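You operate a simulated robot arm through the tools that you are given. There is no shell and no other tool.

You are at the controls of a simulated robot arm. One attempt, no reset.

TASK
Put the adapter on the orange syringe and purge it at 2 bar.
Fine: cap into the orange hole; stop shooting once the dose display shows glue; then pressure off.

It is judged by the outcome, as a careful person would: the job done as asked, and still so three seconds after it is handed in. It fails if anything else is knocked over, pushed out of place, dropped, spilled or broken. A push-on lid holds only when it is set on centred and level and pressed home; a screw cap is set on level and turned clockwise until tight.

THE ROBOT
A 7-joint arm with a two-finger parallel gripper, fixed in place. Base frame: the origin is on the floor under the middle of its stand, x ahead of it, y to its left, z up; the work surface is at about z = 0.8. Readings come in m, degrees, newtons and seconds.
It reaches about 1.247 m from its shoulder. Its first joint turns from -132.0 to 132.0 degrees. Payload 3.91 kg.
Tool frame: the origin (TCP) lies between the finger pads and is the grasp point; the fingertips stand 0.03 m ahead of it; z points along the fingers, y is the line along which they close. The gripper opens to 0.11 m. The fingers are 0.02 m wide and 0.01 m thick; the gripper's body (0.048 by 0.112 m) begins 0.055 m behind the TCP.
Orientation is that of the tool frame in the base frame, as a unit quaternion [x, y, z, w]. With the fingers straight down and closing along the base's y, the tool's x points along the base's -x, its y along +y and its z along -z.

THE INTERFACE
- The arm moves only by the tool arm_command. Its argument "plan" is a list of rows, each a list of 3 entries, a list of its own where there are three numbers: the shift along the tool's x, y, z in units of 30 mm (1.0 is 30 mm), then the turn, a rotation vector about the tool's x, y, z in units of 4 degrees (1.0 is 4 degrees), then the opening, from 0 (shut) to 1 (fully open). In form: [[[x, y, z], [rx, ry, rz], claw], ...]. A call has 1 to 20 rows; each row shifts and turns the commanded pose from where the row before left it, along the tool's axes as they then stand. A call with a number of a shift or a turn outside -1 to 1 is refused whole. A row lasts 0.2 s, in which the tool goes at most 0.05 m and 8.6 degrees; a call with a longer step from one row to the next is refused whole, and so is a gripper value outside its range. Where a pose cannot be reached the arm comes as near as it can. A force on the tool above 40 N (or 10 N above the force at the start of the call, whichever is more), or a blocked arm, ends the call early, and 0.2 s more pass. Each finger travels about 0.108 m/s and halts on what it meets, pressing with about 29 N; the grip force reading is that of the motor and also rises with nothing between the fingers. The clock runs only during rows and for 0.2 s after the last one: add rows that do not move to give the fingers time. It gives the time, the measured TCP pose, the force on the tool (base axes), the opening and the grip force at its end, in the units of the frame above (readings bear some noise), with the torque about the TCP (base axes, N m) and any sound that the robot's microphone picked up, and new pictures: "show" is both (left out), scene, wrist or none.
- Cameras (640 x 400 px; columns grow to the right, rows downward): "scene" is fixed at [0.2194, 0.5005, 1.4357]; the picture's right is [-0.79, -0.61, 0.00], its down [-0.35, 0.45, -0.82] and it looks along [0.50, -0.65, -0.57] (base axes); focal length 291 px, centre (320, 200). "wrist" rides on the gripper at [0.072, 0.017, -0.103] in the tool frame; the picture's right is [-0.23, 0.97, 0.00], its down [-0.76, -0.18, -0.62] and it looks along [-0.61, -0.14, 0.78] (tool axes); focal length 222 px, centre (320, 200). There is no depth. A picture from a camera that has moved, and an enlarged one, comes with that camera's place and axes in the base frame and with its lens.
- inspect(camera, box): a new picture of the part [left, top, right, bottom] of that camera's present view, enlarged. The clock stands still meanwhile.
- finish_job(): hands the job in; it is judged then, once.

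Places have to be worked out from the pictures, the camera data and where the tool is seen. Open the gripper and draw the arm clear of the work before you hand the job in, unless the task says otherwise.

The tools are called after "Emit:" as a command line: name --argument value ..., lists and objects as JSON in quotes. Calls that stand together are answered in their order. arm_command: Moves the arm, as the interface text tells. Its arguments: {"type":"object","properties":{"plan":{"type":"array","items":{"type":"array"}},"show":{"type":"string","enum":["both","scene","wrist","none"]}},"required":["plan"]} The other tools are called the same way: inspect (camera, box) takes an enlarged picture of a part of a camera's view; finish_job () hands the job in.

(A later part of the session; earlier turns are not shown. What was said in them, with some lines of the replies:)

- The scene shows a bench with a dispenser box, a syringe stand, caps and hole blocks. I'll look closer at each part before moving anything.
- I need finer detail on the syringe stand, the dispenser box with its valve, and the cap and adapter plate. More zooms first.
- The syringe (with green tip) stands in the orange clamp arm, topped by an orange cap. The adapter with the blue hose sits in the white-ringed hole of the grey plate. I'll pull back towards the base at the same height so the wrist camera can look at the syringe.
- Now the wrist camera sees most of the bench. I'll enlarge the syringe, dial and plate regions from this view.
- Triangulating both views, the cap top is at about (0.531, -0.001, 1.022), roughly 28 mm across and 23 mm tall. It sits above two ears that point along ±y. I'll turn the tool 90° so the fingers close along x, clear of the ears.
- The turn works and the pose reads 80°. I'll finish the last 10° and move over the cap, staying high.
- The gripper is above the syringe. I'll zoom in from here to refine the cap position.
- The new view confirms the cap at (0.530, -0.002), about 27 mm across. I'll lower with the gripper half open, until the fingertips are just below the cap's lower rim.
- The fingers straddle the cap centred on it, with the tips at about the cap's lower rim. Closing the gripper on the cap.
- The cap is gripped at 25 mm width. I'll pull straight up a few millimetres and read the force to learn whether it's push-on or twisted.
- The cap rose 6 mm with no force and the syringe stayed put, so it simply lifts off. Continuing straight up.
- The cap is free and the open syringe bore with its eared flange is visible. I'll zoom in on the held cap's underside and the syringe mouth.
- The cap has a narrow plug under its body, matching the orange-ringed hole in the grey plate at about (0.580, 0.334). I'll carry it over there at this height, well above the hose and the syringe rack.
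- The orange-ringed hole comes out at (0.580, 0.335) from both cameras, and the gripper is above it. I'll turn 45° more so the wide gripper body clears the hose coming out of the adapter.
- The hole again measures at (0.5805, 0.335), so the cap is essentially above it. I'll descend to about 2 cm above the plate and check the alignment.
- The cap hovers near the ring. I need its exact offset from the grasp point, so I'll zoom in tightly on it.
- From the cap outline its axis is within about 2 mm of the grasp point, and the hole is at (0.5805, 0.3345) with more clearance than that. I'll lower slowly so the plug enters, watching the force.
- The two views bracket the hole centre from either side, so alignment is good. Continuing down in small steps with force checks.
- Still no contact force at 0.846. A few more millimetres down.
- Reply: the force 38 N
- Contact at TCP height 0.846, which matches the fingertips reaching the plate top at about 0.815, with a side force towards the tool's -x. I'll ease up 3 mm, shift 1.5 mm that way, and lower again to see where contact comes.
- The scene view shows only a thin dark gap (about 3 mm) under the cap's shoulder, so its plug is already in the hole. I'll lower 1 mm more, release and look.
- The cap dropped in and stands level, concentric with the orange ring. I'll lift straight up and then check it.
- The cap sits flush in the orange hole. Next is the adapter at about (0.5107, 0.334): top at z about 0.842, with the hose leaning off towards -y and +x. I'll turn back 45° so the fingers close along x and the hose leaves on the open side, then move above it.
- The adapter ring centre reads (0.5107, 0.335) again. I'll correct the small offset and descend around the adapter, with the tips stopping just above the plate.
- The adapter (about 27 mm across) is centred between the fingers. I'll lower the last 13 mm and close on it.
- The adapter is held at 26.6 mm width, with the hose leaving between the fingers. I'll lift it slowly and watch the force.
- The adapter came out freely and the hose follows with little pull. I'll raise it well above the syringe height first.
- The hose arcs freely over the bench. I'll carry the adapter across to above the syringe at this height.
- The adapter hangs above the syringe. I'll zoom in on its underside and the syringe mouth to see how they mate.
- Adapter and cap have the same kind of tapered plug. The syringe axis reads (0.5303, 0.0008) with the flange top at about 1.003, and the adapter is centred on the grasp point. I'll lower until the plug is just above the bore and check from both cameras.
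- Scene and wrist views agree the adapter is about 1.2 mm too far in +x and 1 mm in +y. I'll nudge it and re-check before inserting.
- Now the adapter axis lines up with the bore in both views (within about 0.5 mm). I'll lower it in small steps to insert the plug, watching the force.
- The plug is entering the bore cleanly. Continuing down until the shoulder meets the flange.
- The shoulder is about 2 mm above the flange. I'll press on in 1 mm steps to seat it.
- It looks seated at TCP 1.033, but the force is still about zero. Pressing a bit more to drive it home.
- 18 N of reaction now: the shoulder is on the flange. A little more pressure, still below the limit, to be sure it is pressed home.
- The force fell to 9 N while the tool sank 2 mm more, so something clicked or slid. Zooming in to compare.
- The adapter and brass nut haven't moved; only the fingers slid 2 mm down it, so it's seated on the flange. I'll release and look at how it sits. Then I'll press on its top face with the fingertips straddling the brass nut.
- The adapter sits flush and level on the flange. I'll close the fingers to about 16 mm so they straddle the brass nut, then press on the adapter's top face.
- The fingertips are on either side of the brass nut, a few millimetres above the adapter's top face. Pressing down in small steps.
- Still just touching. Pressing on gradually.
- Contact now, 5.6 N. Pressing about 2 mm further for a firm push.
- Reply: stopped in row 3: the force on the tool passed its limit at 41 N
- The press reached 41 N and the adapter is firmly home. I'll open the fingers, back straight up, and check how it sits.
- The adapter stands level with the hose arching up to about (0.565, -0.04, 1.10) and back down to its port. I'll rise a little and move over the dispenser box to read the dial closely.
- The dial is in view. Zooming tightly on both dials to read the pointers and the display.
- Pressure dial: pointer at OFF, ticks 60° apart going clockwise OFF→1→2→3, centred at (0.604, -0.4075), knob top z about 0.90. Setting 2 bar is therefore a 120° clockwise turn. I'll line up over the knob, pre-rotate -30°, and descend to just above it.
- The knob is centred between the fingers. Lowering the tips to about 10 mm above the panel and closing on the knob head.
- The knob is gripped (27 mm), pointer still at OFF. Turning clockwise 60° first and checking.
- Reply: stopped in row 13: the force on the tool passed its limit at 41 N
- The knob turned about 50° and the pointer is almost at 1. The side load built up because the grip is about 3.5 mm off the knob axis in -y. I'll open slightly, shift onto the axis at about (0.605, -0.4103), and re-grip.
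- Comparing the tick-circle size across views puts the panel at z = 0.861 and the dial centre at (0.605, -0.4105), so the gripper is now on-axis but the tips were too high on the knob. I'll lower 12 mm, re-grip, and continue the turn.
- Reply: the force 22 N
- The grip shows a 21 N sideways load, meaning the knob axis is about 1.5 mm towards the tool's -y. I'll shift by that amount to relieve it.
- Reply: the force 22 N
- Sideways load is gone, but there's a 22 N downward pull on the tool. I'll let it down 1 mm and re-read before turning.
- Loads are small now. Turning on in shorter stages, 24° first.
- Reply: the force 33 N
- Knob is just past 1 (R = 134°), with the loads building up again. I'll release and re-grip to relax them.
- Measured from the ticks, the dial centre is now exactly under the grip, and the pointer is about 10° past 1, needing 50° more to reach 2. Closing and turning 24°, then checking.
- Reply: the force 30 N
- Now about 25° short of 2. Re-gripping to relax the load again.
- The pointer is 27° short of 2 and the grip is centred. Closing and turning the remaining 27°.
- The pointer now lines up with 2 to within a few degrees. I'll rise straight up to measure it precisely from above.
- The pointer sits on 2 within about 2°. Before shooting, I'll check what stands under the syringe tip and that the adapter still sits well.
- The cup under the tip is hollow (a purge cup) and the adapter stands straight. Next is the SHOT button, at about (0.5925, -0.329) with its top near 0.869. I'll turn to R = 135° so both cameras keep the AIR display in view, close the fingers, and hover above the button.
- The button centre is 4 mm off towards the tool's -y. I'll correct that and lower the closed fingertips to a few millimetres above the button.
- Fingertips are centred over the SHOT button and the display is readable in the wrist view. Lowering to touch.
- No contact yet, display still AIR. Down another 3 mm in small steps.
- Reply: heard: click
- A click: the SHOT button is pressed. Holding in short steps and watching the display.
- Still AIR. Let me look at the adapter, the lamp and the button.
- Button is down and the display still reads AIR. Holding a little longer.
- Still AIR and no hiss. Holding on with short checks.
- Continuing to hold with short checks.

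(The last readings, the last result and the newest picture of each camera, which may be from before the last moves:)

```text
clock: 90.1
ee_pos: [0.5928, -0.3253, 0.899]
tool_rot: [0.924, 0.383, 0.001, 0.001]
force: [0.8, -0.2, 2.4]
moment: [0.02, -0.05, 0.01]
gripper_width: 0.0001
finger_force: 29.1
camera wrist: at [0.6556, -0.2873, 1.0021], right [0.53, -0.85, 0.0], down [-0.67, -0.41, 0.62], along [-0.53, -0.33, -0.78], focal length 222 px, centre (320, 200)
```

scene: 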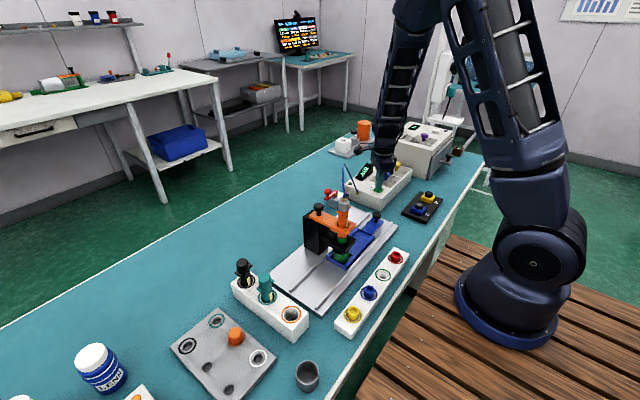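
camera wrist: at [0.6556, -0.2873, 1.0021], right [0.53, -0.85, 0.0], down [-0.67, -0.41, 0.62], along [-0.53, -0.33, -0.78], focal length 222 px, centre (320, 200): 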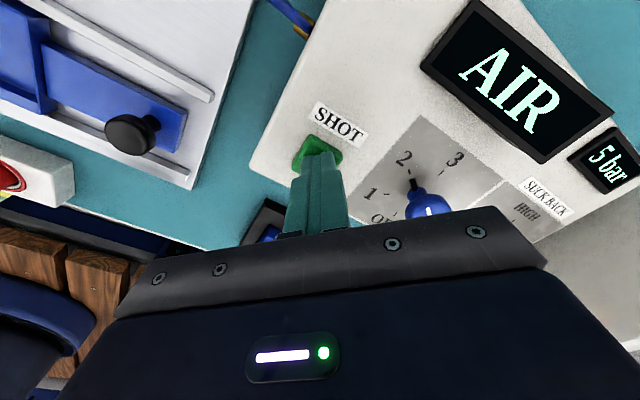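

Holding doesn't change it, so a press may be one shot and the display shows what that shot gave. I'll release and press again, checking each time.

Emit:
arm_command --plan '[[[0, 0, -0.15], [0, 0, 0], 0.0], [[0, 0, -0.1], [0, 0, 0], 0.0]]' --show "both"

Emit:
inspect --camera "wrist" --box '[260, 60, 400, 200]'

```text
clock: 90.7
ee_pos: [0.593, -0.3251, 0.9063]
tool_rot: [0.924, 0.382, 0.002, 0.002]
force: [-0.5, 0.1, -0.1]
moment: [-0.02, 0.03, 0.01]
gripper_width: 0.0
finger_force: 28.8
camera wrist: at [0.6556, -0.2869, 1.0091], right [0.53, -0.85, 0.0], down [-0.67, -0.41, 0.62], along [-0.53, -0.33, -0.78], focal length 222 px, centre (320, 200)
```

scene: 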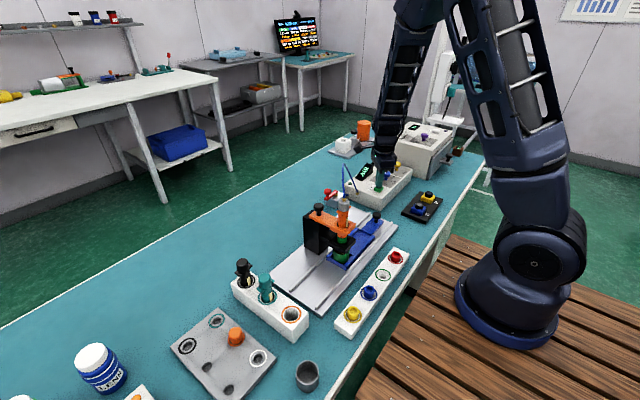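
wrist: 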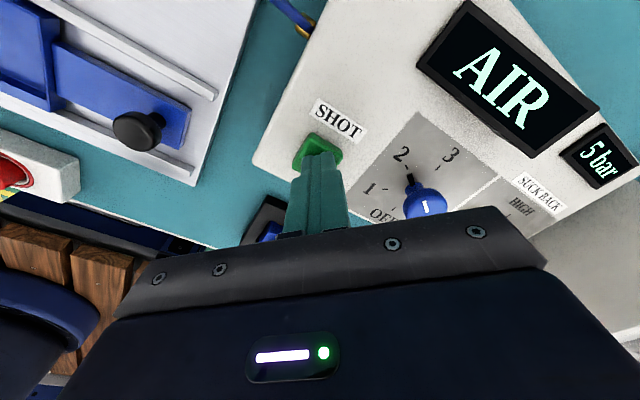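

```text
2.86 times, centred on (330, 130) of wrist
camera zoom: at [0.6556, -0.2869, 1.0091], right [0.53, -0.85, 0.0], down [-0.67, -0.41, 0.62], along [-0.53, -0.33, -0.78], focal length 635 px, centre (291, 400)
```

zoom: 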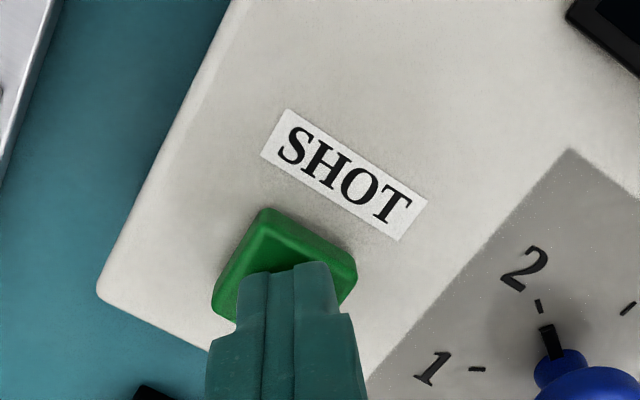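

Display still AIR after release. Second press, a bit firmer.

Emit:
arm_command --plan '[[[0, 0, 0.15], [0, 0, 0], 0.0], [[0, 0, 0.1], [0, 0, 0], 0.0], [[0, 0, 0.04], [0, 0, 0], 0.0]]' --show "wrist"

```text
clock: 91.5
ee_pos: [0.5926, -0.3237, 0.8981]
tool_rot: [0.924, 0.383, 0.002, 0.002]
force: [3.7, 1.1, 10.7]
moment: [0.06, -0.07, 0.0]
gripper_width: 0.0001
finger_force: 29.3
heard: click
camera wrist: at [0.6557, -0.2864, 1.0009], right [0.53, -0.85, 0.0], down [-0.67, -0.41, 0.62], along [-0.52, -0.33, -0.78], focal length 222 px, centre (320, 200)
```

wrist: 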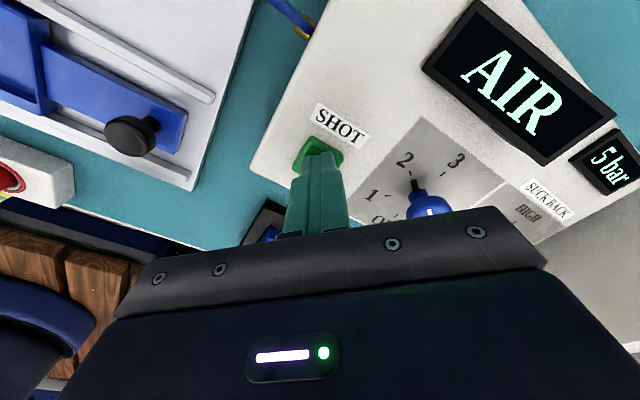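

Second click, button bottomed at 11 N, display still AIR. Checking the lamp, hose and valve while it's pressed.

Emit:
inspect --camera "scene" --box '[320, 160, 370, 215]'

Emit:
inspect --camera "wrist" --box '[240, 0, 420, 120]'

```text
7.27 times, centred on (345, 188) of scene
camera zoom: at [0.2194, 0.5005, 1.4357], right [-0.79, -0.61, 0.0], down [-0.35, 0.45, -0.82], along [0.5, -0.65, -0.57], focal length 2118 px, centre (138, 291)
```

zoom: 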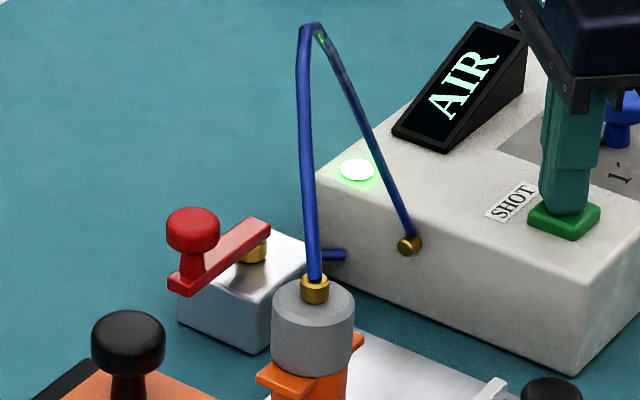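

```text
3.33 times, centred on (330, 60) of wrist
camera zoom: at [0.6557, -0.2864, 1.0009], right [0.53, -0.85, 0.0], down [-0.67, -0.41, 0.62], along [-0.52, -0.33, -0.78], focal length 740 px, centre (287, 667)
```

zoom: 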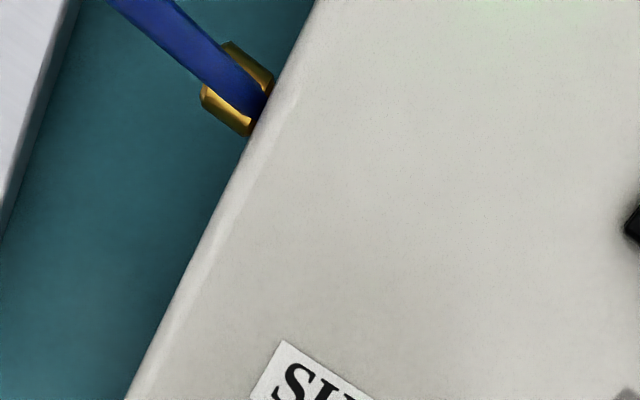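

The shot lamp is lit now, so it is shooting (the first press was too shallow). Holding with short checks on the display.

Emit:
arm_command --plan '[[[0, 0, 0], [0, 0, 0], 0.0]]' --show "both"

```text
clock: 91.9
ee_pos: [0.5924, -0.3261, 0.8972]
tool_rot: [0.924, 0.383, 0.001, 0.001]
force: [5.5, 1.5, 10.2]
moment: [0.03, -0.12, -0.01]
gripper_width: 0.0
finger_force: 29.3
camera wrist: at [0.6556, -0.2865, 1.0008], right [0.53, -0.85, 0.0], down [-0.67, -0.41, 0.62], along [-0.53, -0.33, -0.78], focal length 222 px, centre (320, 200)
```

scene: 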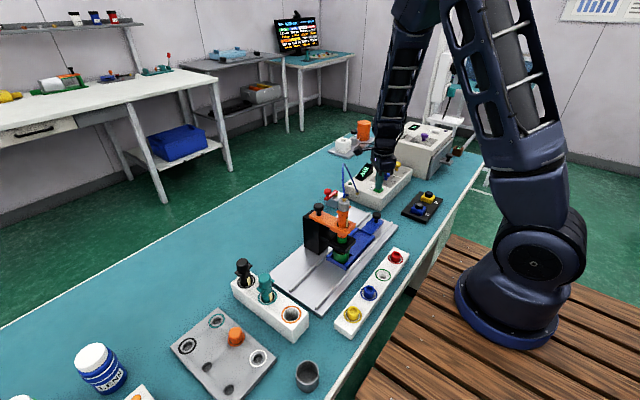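
wrist: 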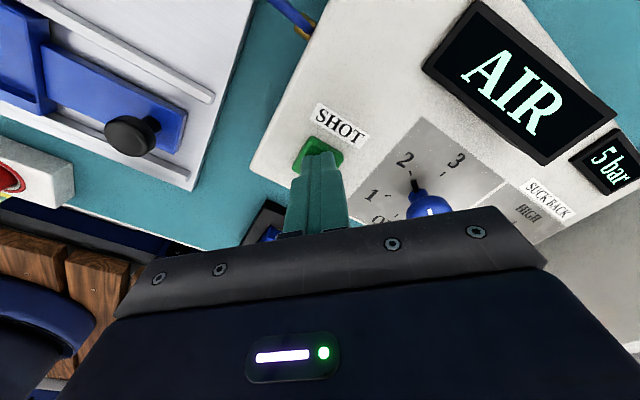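

Checking the lamp again right now.

Emit:
inspect --camera "scene" --box '[320, 160, 400, 215]'

```text
7.27 times, centred on (360, 188) of scene
camera zoom: at [0.2194, 0.5005, 1.4357], right [-0.79, -0.61, 0.0], down [-0.35, 0.45, -0.82], along [0.5, -0.65, -0.57], focal length 2118 px, centre (29, 291)
```

zoom: 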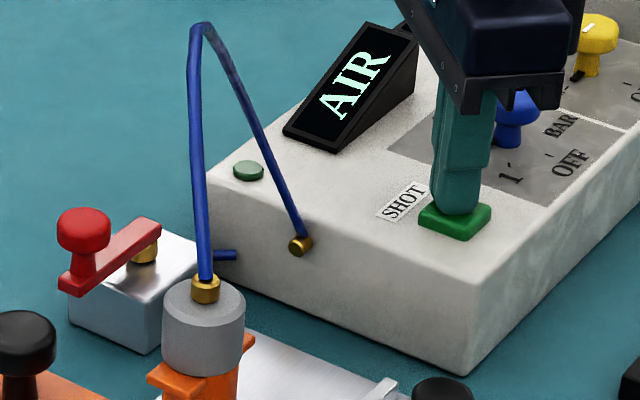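

The lamp went out while still pressed, so each press is one timed shot and the display shows the result. I'll press once more per cycle and check the display each time.

Emit:
arm_command --plan '[[[0, 0, -0.2], [0, 0, 0], 0.0], [[0, 0, -0.09], [0, 0, 0], 0.0], [[0, 0, 0.2], [0, 0, 0], 0.0], [[0, 0, 0.09], [0, 0, 0], 0.0]]' --show "wrist"

Emit:
inspect --camera "scene" --box '[320, 160, 400, 215]'

```text
clock: 92.9
ee_pos: [0.5925, -0.3257, 0.8976]
tool_rot: [0.924, 0.382, 0.001, 0.002]
force: [0.7, 3.5, 6.4]
moment: [0.07, 0.02, 0.03]
gripper_width: 0.0
finger_force: 29.1
heard: click
camera wrist: at [0.6553, -0.2868, 1.0013], right [0.53, -0.85, 0.0], down [-0.67, -0.41, 0.62], along [-0.53, -0.33, -0.78], focal length 222 px, centre (320, 200)
```

wrist: 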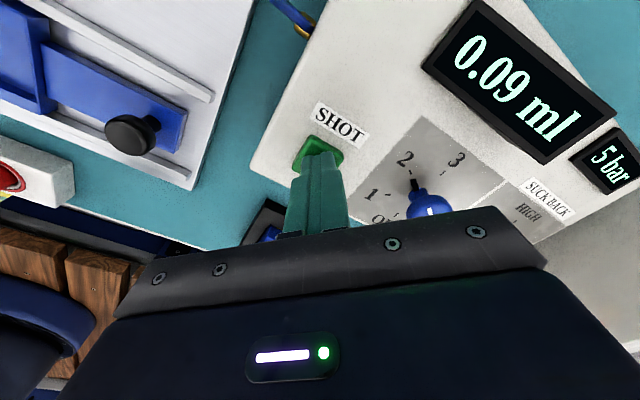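

```text
7.27 times, centred on (360, 188) of scene
camera zoom: at [0.2194, 0.5005, 1.4357], right [-0.79, -0.61, 0.0], down [-0.35, 0.45, -0.82], along [0.5, -0.65, -0.57], focal length 2118 px, centre (29, 291)
```

zoom: 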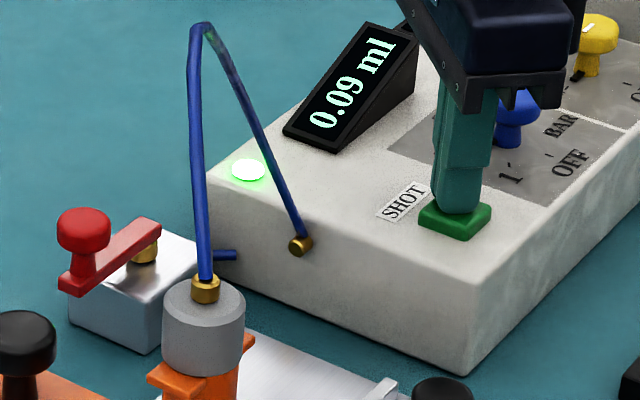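

The display now reads 0.09 ml: glue is coming. I stop shooting and lift straight off the button.

Emit:
arm_command --plan '[[[0, 0, -0.3], [0, 0, 0], 0.0], [[0, 0, -0.6], [0, 0, 0], 0.0], [[0, 0, -0.9], [0, 0, 0], 0.0], [[0, 0, -0.9], [0, 0, 0], 0.0], [[0, 0, -0.7], [0, 0, 0], 0.0], [[0, 0, 0], [0, 0, 0], 0.2]]' --show "both"

Emit:
inspect --camera "scene" --box '[320, 160, 420, 215]'

```text
clock: 94.3
ee_pos: [0.5898, -0.3252, 0.9997]
tool_rot: [0.924, 0.383, 0.001, 0.001]
force: [0.6, 0.6, -0.1]
moment: [0.01, -0.03, -0.03]
gripper_width: 0.0217
finger_force: 0.2
camera wrist: at [0.6532, -0.2866, 1.1027], right [0.53, -0.85, 0.0], down [-0.67, -0.41, 0.62], along [-0.53, -0.33, -0.78], focal length 222 px, centre (320, 200)
```

scene: 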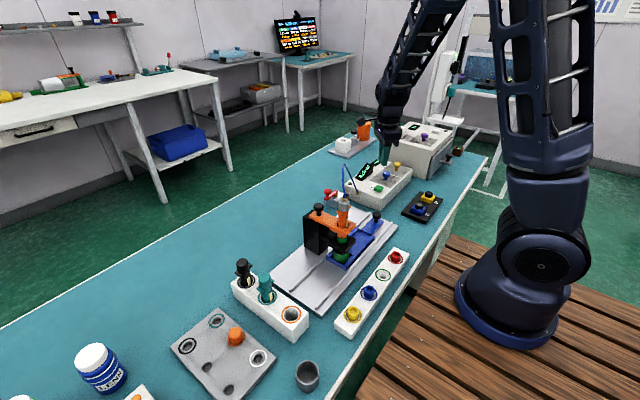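
wrist: 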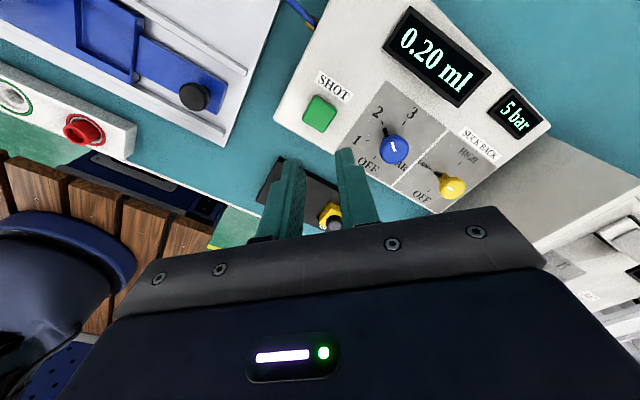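

```text
6.40 times, centred on (370, 188) of scene
camera zoom: at [0.2194, 0.5005, 1.4357], right [-0.79, -0.61, 0.0], down [-0.35, 0.45, -0.82], along [0.5, -0.65, -0.57], focal length 1864 px, centre (0, 280)
```

zoom: 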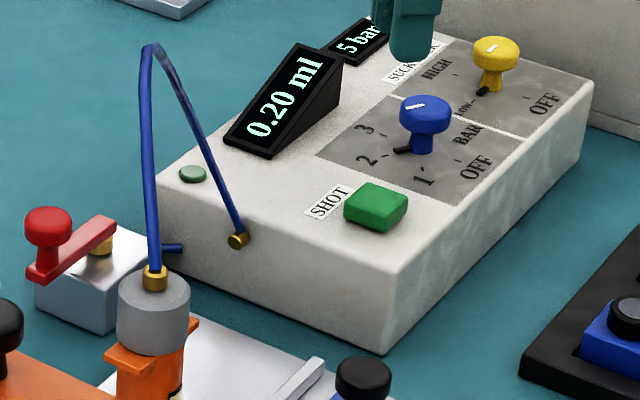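

The shot ended by itself at 0.20 ml; the lamp is off. Now pressure off: I'll turn the tool to R = 180° and move over the blue knob.

Emit:
arm_command --plan '[[[0, 0, 0], [0, 0, 1], 0.4], [[0, 0, 0], [0, 0, 1], 0.5], [[0, 0, 0], [0, 0, 1], 0.5], [[0, 0, 0], [0, 0, 1], 0.5], [[0, 0, 0], [0, 0, 1], 0.5], [[0, 0, 0], [0, 0, 1], 0.5], [[0, 0, 0], [0, 0, 1], 0.5], [[0, 0, 0], [0, 0, 1], 0.5], [[0, 0, 0], [0, 0, 1], 0.5], [[0, 0, 0], [0, 0, 1], 0.5], [[0, 0, 0], [0, 0, 1], 0.5], [[0, 0, 0], [0, 0, 0.25], 0.5], [[0.16, 0.95, 0], [0, 0, 0], 0.5], [[0.16, 0.95, 0], [0, 0, 0], 0.5], [[0.15, 0.94, 0], [0, 0, 0], 0.5], [[0, 0, 0], [0, 0, 0], 0.5]]' --show "wrist"

Emit:
inspect --camera "wrist" --box '[265, 75, 375, 175]'

```text
clock: 97.7
ee_pos: [0.6039, -0.4113, 1.0004]
tool_rot: [1.0, 0.0, 0.002, 0.001]
force: [-0.3, 0.2, 0.4]
moment: [-0.01, -0.01, -0.01]
gripper_width: 0.0552
finger_force: 0.0
camera wrist: at [0.6771, -0.428, 1.1034], right [-0.23, -0.97, 0.0], down [-0.76, 0.18, 0.62], along [-0.6, 0.14, -0.79], focal length 222 px, centre (320, 200)
```

wrist: 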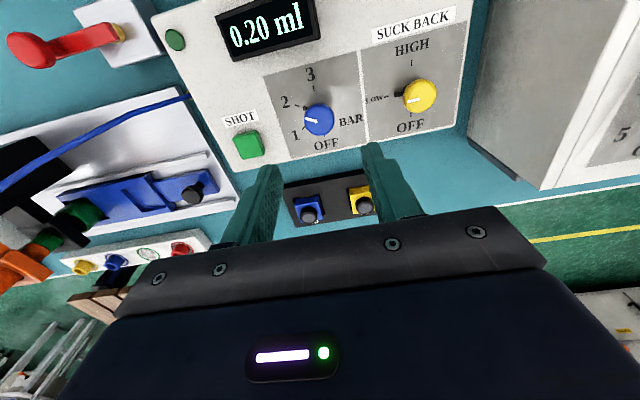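

```text
4.00 times, centred on (320, 125) of wrist
camera zoom: at [0.6771, -0.428, 1.1034], right [-0.23, -0.97, 0.0], down [-0.76, 0.18, 0.62], along [-0.6, 0.14, -0.79], focal length 888 px, centre (320, 500)
```

zoom: 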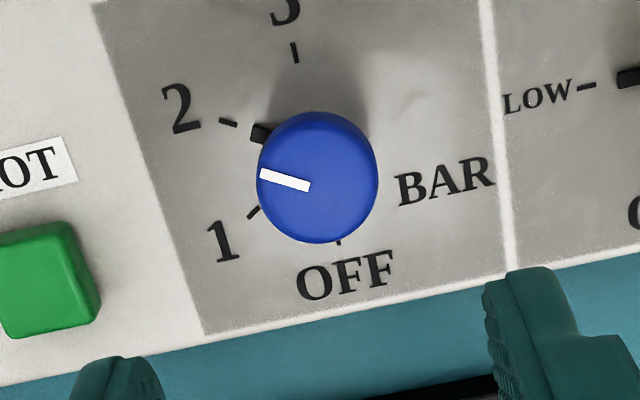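

The dial centre is 1.6 mm towards the tool's -x. Correcting and lowering around the knob, then gripping.

Emit:
arm_command --plan '[[[-0.05, -0.03, 0.5], [0, 0, 0], 0.42], [[0, 0, 0.9], [0, 0, 0], 0.42], [[0, 0, 0.9], [0, 0, 0], 0.42], [[0, 0, 0.6], [0, 0, 0], 0.42], [[0, 0, 0.3], [0, 0, 0], 0.42], [[0, 0, 0], [0, 0, 0], 0.36]]' --show "none"

Emit:
inspect --camera "wrist" --box '[250, 80, 390, 220]'

```text
clock: 99.1
ee_pos: [0.605, -0.409, 0.9033]
tool_rot: [1.0, 0.0, 0.004, 0.001]
force: [0.4, 0.4, -0.6]
moment: [0.02, 0.01, -0.02]
gripper_width: 0.0397
finger_force: 0.0
```

```text
2.86 times, centred on (320, 150) of wrist
camera zoom: at [0.677, -0.4271, 1.0068], right [-0.23, -0.97, 0.0], down [-0.76, 0.18, 0.62], along [-0.6, 0.14, -0.79], focal length 635 px, centre (320, 343)
```

zoom: 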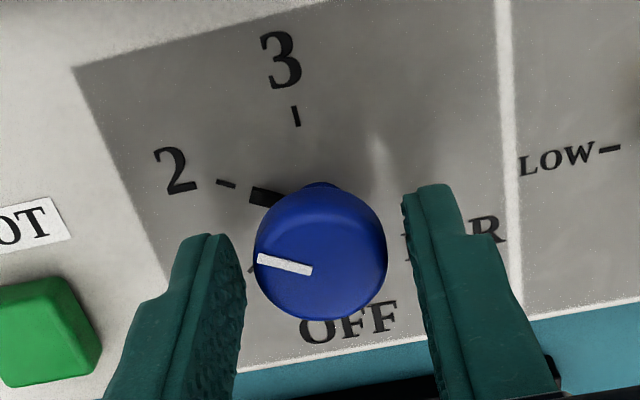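

Well centred. Gripping and turning counter-clockwise 28°, then releasing to relax.

Emit:
arm_command --plan '[[[0, 0, 0], [0, 0, 0], 0.2], [[0, 0, 0], [0, 0, 0], 0.0], [[0, 0, 0], [0, 0, 0], 0.0], [[0, 0, 0], [0, 0, -1], 0], [[0, 0, 0], [0, 0, -1], 0], [[0, 0, 0], [0, 0, -1], 0], [[0, 0, 0], [0, 0, -1], 0], [[0, 0, 0], [0, 0, -1], 0], [[0, 0, 0], [0, 0, -1], 0], [[0, 0, 0], [0, 0, -1], 0], [[0, 0, 0], [0, 0, 0], 0], [[0, 0, 0], [0, 0, 0], 0.2], [[0, 0, 0], [0, 0, 0], 0.36], [[0, 0, 0], [0, 0, 0], 0.36]]' --show "none"

Emit:
inspect --camera "wrist" --box '[250, 80, 390, 220]'

```text
clock: 102.1
ee_pos: [0.605, -0.4102, 0.904]
tool_rot: [0.97, 0.242, 0.002, 0.001]
force: [0.8, -0.1, 0.3]
moment: [0.02, 0.0, 0.01]
gripper_width: 0.0399
finger_force: 0.1
```

```text
2.86 times, centred on (320, 150) of wrist
camera zoom: at [0.6773, -0.3914, 1.0075], right [0.26, -0.97, 0.0], down [-0.76, -0.2, 0.62], along [-0.6, -0.16, -0.78], focal length 635 px, centre (320, 343)
```

zoom: 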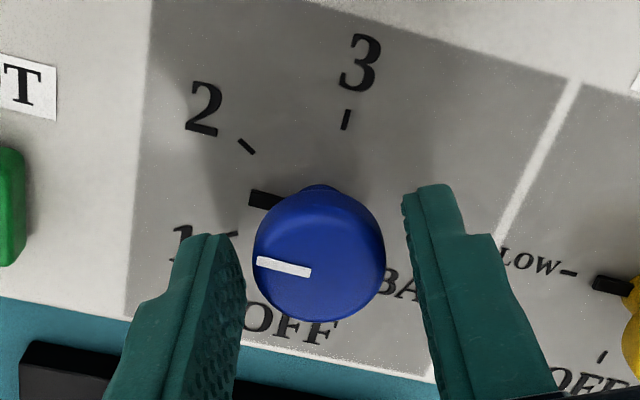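

Good, about halfway between 2 and 1. Repeat.

Emit:
arm_command --plan '[[[0, 0, 0], [0, 0, 0], 0.2], [[0, 0, 0], [0, 0, 0], 0.0], [[0, 0, 0], [0, 0, 0], 0.0], [[0, 0, 0], [0, 0, -1], 0], [[0, 0, 0], [0, 0, -1], 0], [[0, 0, 0], [0, 0, -1], 0], [[0, 0, 0], [0, 0, -1], 0], [[0, 0, 0], [0, 0, -1], 0], [[0, 0, 0], [0, 0, -1], 0], [[0, 0, 0], [0, 0, -1], 0], [[0, 0, 0], [0, 0, 0], 0], [[0, 0, 0], [0, 0, 0], 0.2], [[0, 0, 0], [0, 0, 0], 0.36], [[0, 0, 0], [0, 0, 0], 0.36]]' --show "none"

Emit:
inspect --camera "wrist" --box '[250, 80, 390, 220]'

```text
clock: 105.1
ee_pos: [0.6052, -0.4093, 0.903]
tool_rot: [0.883, 0.469, 0.002, 0.001]
force: [-0.5, -0.3, 0.0]
moment: [-0.01, -0.02, -0.01]
gripper_width: 0.0398
finger_force: 0.0
```

```text
2.86 times, centred on (320, 150) of wrist
camera zoom: at [0.6593, -0.3596, 1.0065], right [0.68, -0.73, 0.0], down [-0.58, -0.53, 0.62], along [-0.45, -0.42, -0.78], focal length 635 px, centre (320, 343)
```

zoom: 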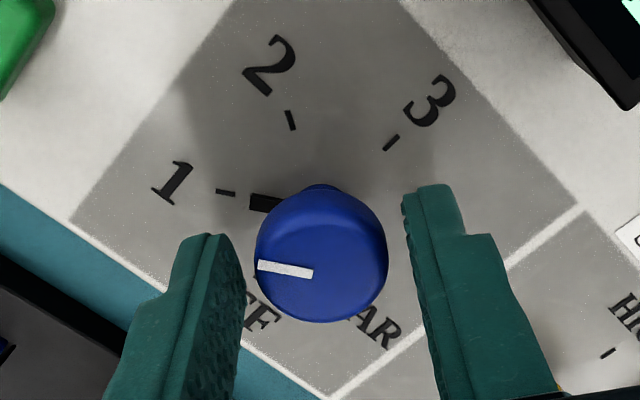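

Now at 1. Two more such turns to OFF; continuing.

Emit:
arm_command --plan '[[[0, 0, 0], [0, 0, 0], 0.2], [[0, 0, 0], [0, 0, 0], 0.0], [[0, 0, 0], [0, 0, 0], 0.0], [[0, 0, 0], [0, 0, -1], 0], [[0, 0, 0], [0, 0, -1], 0], [[0, 0, 0], [0, 0, -1], 0], [[0, 0, 0], [0, 0, -1], 0], [[0, 0, 0], [0, 0, -1], 0], [[0, 0, 0], [0, 0, -1], 0], [[0, 0, 0], [0, 0, -1], 0], [[0, 0, 0], [0, 0, 0], 0], [[0, 0, 0], [0, 0, 0], 0.2], [[0, 0, 0], [0, 0, 0], 0.36], [[0, 0, 0], [0, 0, 0], 0.36]]' --show "none"

Emit:
inspect --camera "wrist" --box '[250, 80, 390, 220]'

```text
clock: 108.1
ee_pos: [0.6049, -0.409, 0.9047]
tool_rot: [0.743, 0.669, 0.002, 0.003]
force: [-0.3, 0.1, -0.2]
moment: [-0.04, 0.01, -0.01]
gripper_width: 0.0396
finger_force: 0.0
```

```text
2.86 times, centred on (320, 150) of wrist
camera zoom: at [0.6293, -0.3397, 1.007], right [0.94, -0.33, 0.0], down [-0.26, -0.74, 0.62], along [-0.2, -0.59, -0.78], focal length 635 px, centre (320, 343)
```

zoom: 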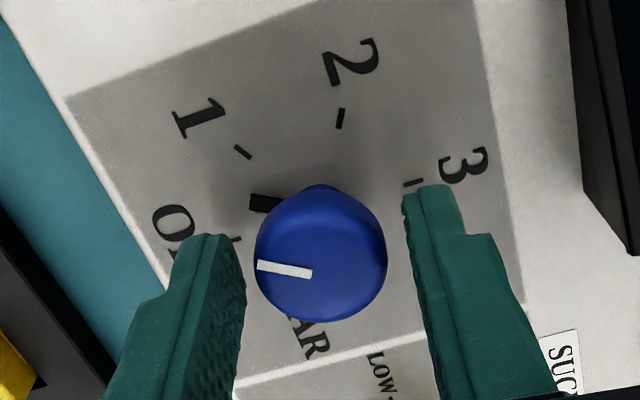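

28° left to OFF. One more turn of 28°.

Emit:
arm_command --plan '[[[0, 0, 0], [0, 0, 0], 0.2], [[0, 0, 0], [0, 0, 0], 0.0], [[0, 0, 0], [0, 0, 0], 0.0], [[0, 0, 0], [0, 0, -1], 0], [[0, 0, 0], [0, 0, -1], 0], [[0, 0, 0], [0, 0, -1], 0], [[0, 0, 0], [0, 0, -1], 0], [[0, 0, 0], [0, 0, -1], 0], [[0, 0, 0], [0, 0, -1], 0], [[0, 0, 0], [0, 0, -1], 0], [[0, 0, 0], [0, 0, -0.2], 0], [[0, 0, 0], [0, 0, 0], 0], [[0, 0, 0], [0, 0, 0], 0.2], [[0, 0, 0], [0, 0, 0], 0.36], [[0, 0, 0], [0, 0, 0], 0.36]]' --show "none"

Emit:
inspect --camera "wrist" --box '[250, 80, 390, 220]'

Emit:
inspect --camera "scene" --box '[350, 145, 420, 205]'

```text
clock: 111.3
ee_pos: [0.6047, -0.4098, 0.9039]
tool_rot: [0.553, 0.833, 0.001, 0.003]
force: [-0.4, 0.3, -0.4]
moment: [0.02, -0.02, -0.01]
gripper_width: 0.0395
finger_force: 0.0
```

```text
2.86 times, centred on (320, 150) of wrist
camera zoom: at [0.592, -0.3363, 1.0056], right [0.99, 0.17, 0.0], down [0.13, -0.77, 0.62], along [0.11, -0.61, -0.78], focal length 635 px, centre (320, 343)
```

zoom: 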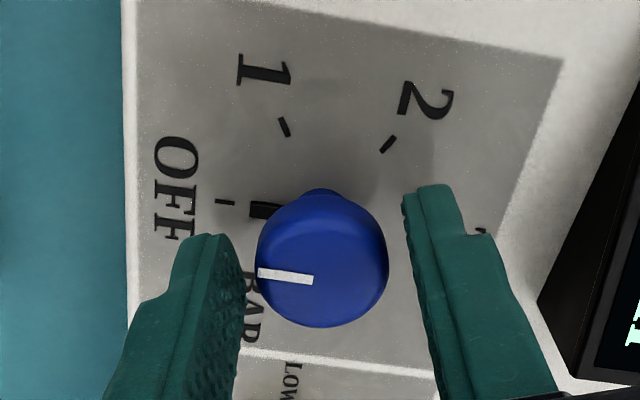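

```text
6.67 times, centred on (385, 175) of scene
camera zoom: at [0.2194, 0.5005, 1.4357], right [-0.79, -0.61, 0.0], down [-0.35, 0.45, -0.82], along [0.5, -0.65, -0.57], focal length 1942 px, centre (-113, 367)
```

zoom: 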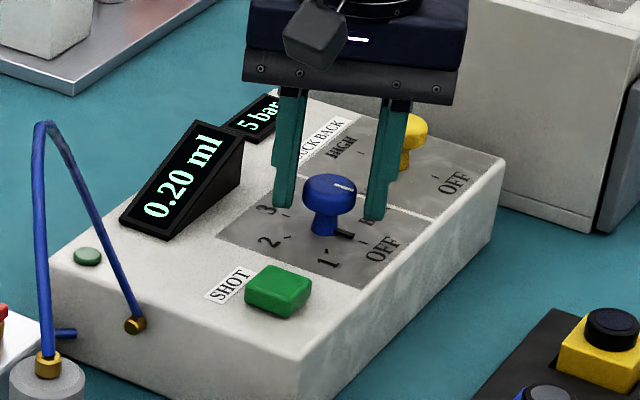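

The pointer is back at OFF and the display holds 0.20 ml. I'll open and rise straight up, then check the whole scene.

Emit:
arm_command --plan '[[[0, 0, -0.3], [0, 0, 0], 0.5], [[0, 0, -0.7], [0, 0, 0], 0.6], [[0, 0, -0.9], [0, 0, 0], 0.7], [[0, 0, -0.9], [0, 0, 0], 0.8], [[0, 0, -0.9], [0, 0, 0], 0.8], [[0, 0, -0.9], [0, 0, 0], 0.8], [[0, 0, -0.9], [0, 0, 0], 0.8], [[0, 0, -0.9], [0, 0, 0], 0.8], [[0, 0, -0.9], [0, 0, 0], 0.8], [[0, 0, -0.9], [0, 0, 0], 0.8], [[0, 0, 0], [0, 0, 0], 0.8]]' --show "both"

Emit:
inspect --camera "wrist" --box '[240, 40, 420, 160]'

Emit:
inspect --camera "scene" --box '[350, 145, 420, 205]'

Emit:
inspect --camera "scene" --box '[310, 180, 390, 280]'

Emit:
inspect --camera "scene" --box '[160, 250, 320, 400]'

```text
clock: 113.7
ee_pos: [0.6037, -0.4105, 1.1499]
tool_rot: [0.554, 0.833, 0.001, 0.003]
force: [0.0, -0.5, 0.8]
moment: [0.02, 0.04, 0.0]
gripper_width: 0.088
finger_force: 0.1
camera wrist: at [0.5913, -0.3373, 1.2519], right [0.99, 0.17, 0.0], down [0.13, -0.77, 0.62], along [0.11, -0.62, -0.78], focal length 222 px, centre (320, 200)
```

scene: 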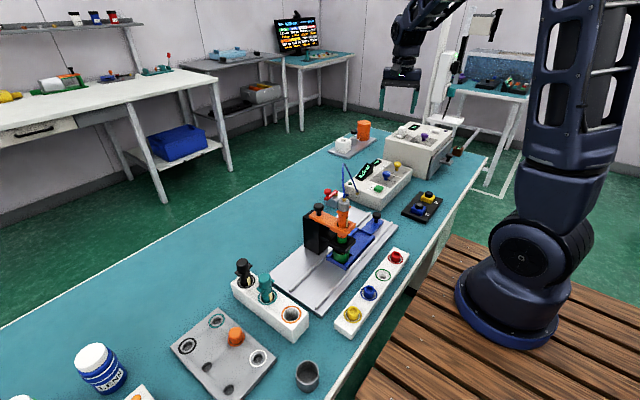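
wrist: 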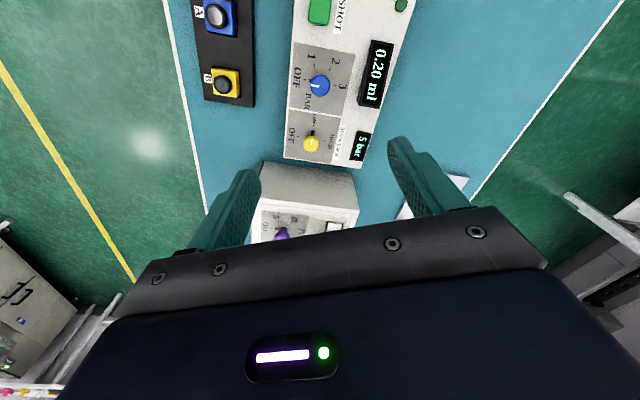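

```text
3.33 times, centred on (330, 100) of wrist
camera zoom: at [0.5913, -0.3373, 1.2519], right [0.99, 0.17, 0.0], down [0.13, -0.77, 0.62], along [0.11, -0.62, -0.78], focal length 740 px, centre (287, 533)
```

zoom: 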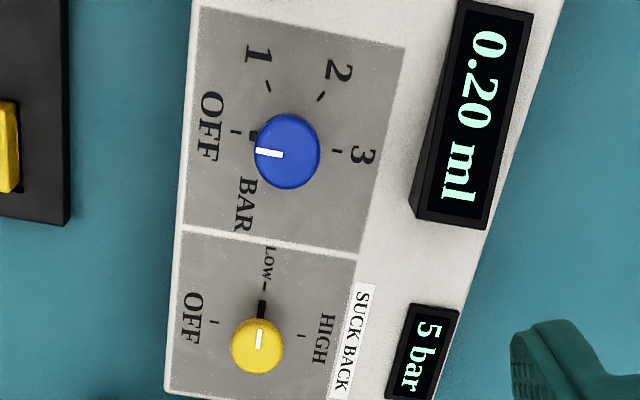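

```text
6.67 times, centred on (385, 175) of scene
camera zoom: at [0.2194, 0.5005, 1.4357], right [-0.79, -0.61, 0.0], down [-0.35, 0.45, -0.82], along [0.5, -0.65, -0.57], focal length 1942 px, centre (-113, 367)
```

zoom: 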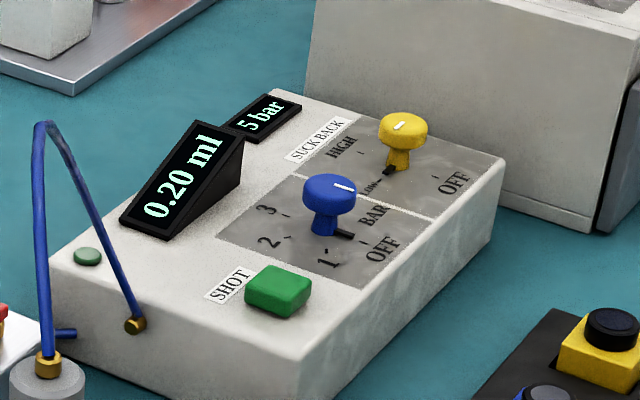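

```text
4.00 times, centred on (350, 230) of scene
camera zoom: at [0.2194, 0.5005, 1.4357], right [-0.79, -0.61, 0.0], down [-0.35, 0.45, -0.82], along [0.5, -0.65, -0.57], focal length 1165 px, centre (200, 80)
```

zoom: 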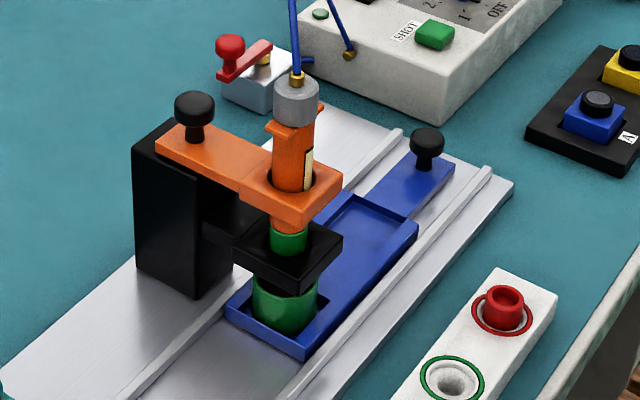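

```text
2.67 times, centred on (240, 325) of scene
camera zoom: at [0.2194, 0.5005, 1.4357], right [-0.79, -0.61, 0.0], down [-0.35, 0.45, -0.82], along [0.5, -0.65, -0.57], focal length 777 px, centre (533, -133)
```

zoom: 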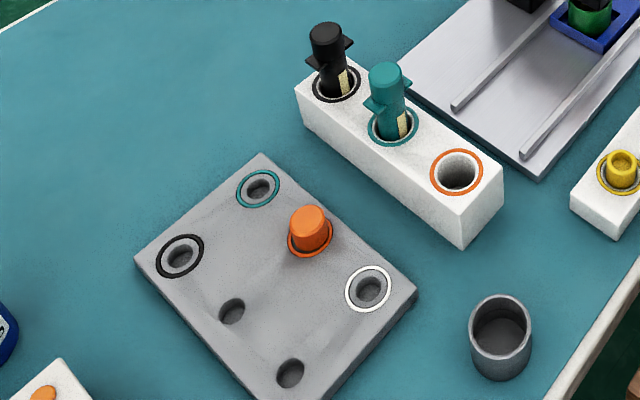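

Everything looks right: dial at OFF, 0.20 ml on the display, adapter upright on the syringe, cap in the orange hole, nothing disturbed. I'll draw the arm back towards the base, gripper open, clear of the work.

Emit:
arm_command --plan '[[[0, 0, -0.8], [0, 0, 0], 0.9], [[0, 0, -0.8], [0, 0, 0], 1], [[0.37, -0.88, 0], [0, 0, 0], 1], [[0.37, -0.88, 0], [0, 0, 0], 1], [[0.37, -0.88, 0], [0, 0, 0], 1], [[0.37, -0.88, 0], [0, 0, 0], 1], [[0.37, -0.88, 0], [0, 0, 0], 1], [[0.37, -0.88, 0], [0, 0, 0], 1], [[0, 0, 0], [0, 0, 0], 1], [[0, 0, 0], [0, 0, 0], 1]]' --show "both"

Emit:
inspect --camera "scene" --box '[300, 130, 430, 230]'

Emit:
inspect --camera "scene" --box '[325, 185, 365, 235]'

```text
clock: 115.9
ee_pos: [0.4294, -0.4107, 1.1972]
tool_rot: [0.554, 0.833, 0.0, 0.003]
force: [0.6, 0.0, -0.7]
moment: [0.01, 0.03, 0.02]
gripper_width: 0.1098
finger_force: 0.0
camera wrist: at [0.4176, -0.3375, 1.3004], right [0.99, 0.17, 0.0], down [0.13, -0.77, 0.62], along [0.11, -0.62, -0.78], focal length 222 px, centre (320, 200)
```

scene: 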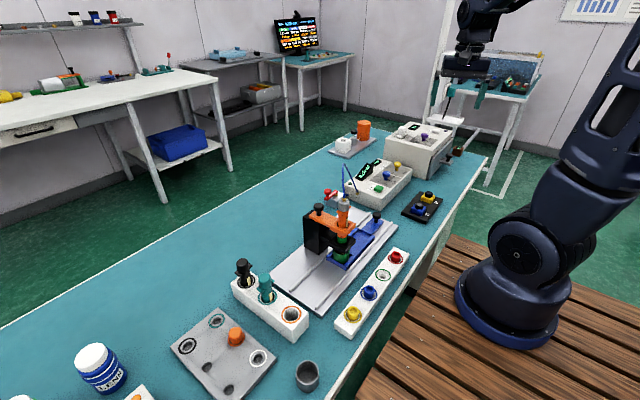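
wrist: 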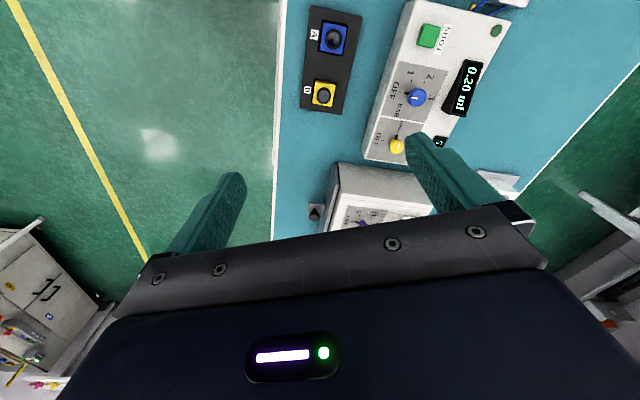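

```text
4.00 times, centred on (365, 180) of scene
camera zoom: at [0.2194, 0.5005, 1.4357], right [-0.79, -0.61, 0.0], down [-0.35, 0.45, -0.82], along [0.5, -0.65, -0.57], focal length 1165 px, centre (140, 280)
```

zoom: 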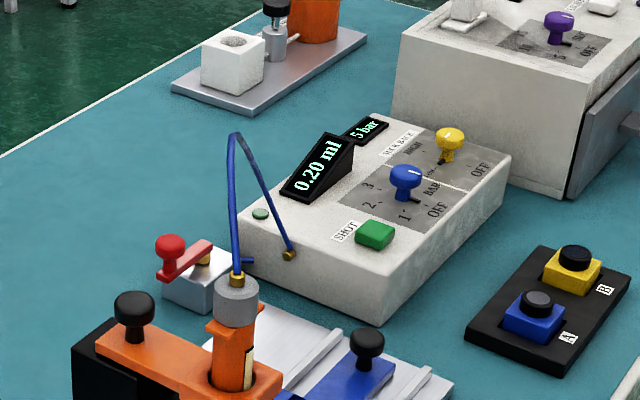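

```text
8.00 times, centred on (345, 210) of scene
camera zoom: at [0.2194, 0.5005, 1.4357], right [-0.79, -0.61, 0.0], down [-0.35, 0.45, -0.82], along [0.5, -0.65, -0.57], focal length 2330 px, centre (120, 120)
```

zoom: 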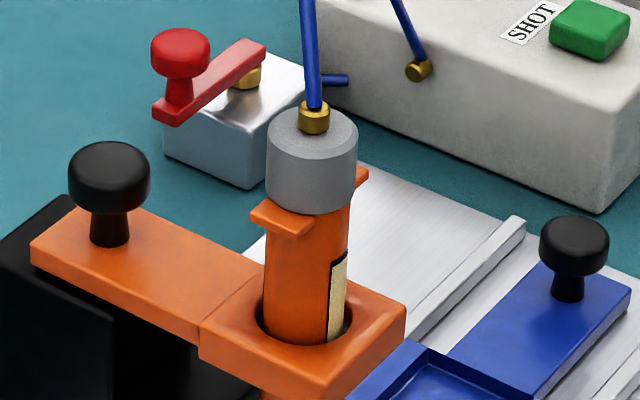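

The arm is clear with the gripper open. The adapter is seated level on the orange syringe, the cap is in the orange hole, and glue shows on the display at 0.20 ml. The pressure dial is back at OFF, so I'm handing the job in.

Emit:
finish_job

```text
The job is handed in.
```

I put the adapter on the orange syringe, purged it at 2 bar until glue came, and turned the pressure off. The job is handed in, and I haven't seen a verdict.

- **Cap:** it is in the orange-ringed hole of the grey plate, standing level.
- **Adapter:** it sits flush and level on the syringe. I pressed it down until the arm's 41 N force stop cut in. I did not tug it to test the hold.
- **Purge:** it took three presses of SHOT at 2 bar. The first two showed AIR; the third showed glue and ran to 0.20 ml before that shot ended on its own. I took no further shots.
- **Pressure:** the pressure dial is back at OFF, within about 2° of the mark. The supply display still reads 5 bar, and I left the red valve and the suck-back dial as they were.

At the last look nothing else had been knocked over or moved. The arm is clear of the work with the gripper open.
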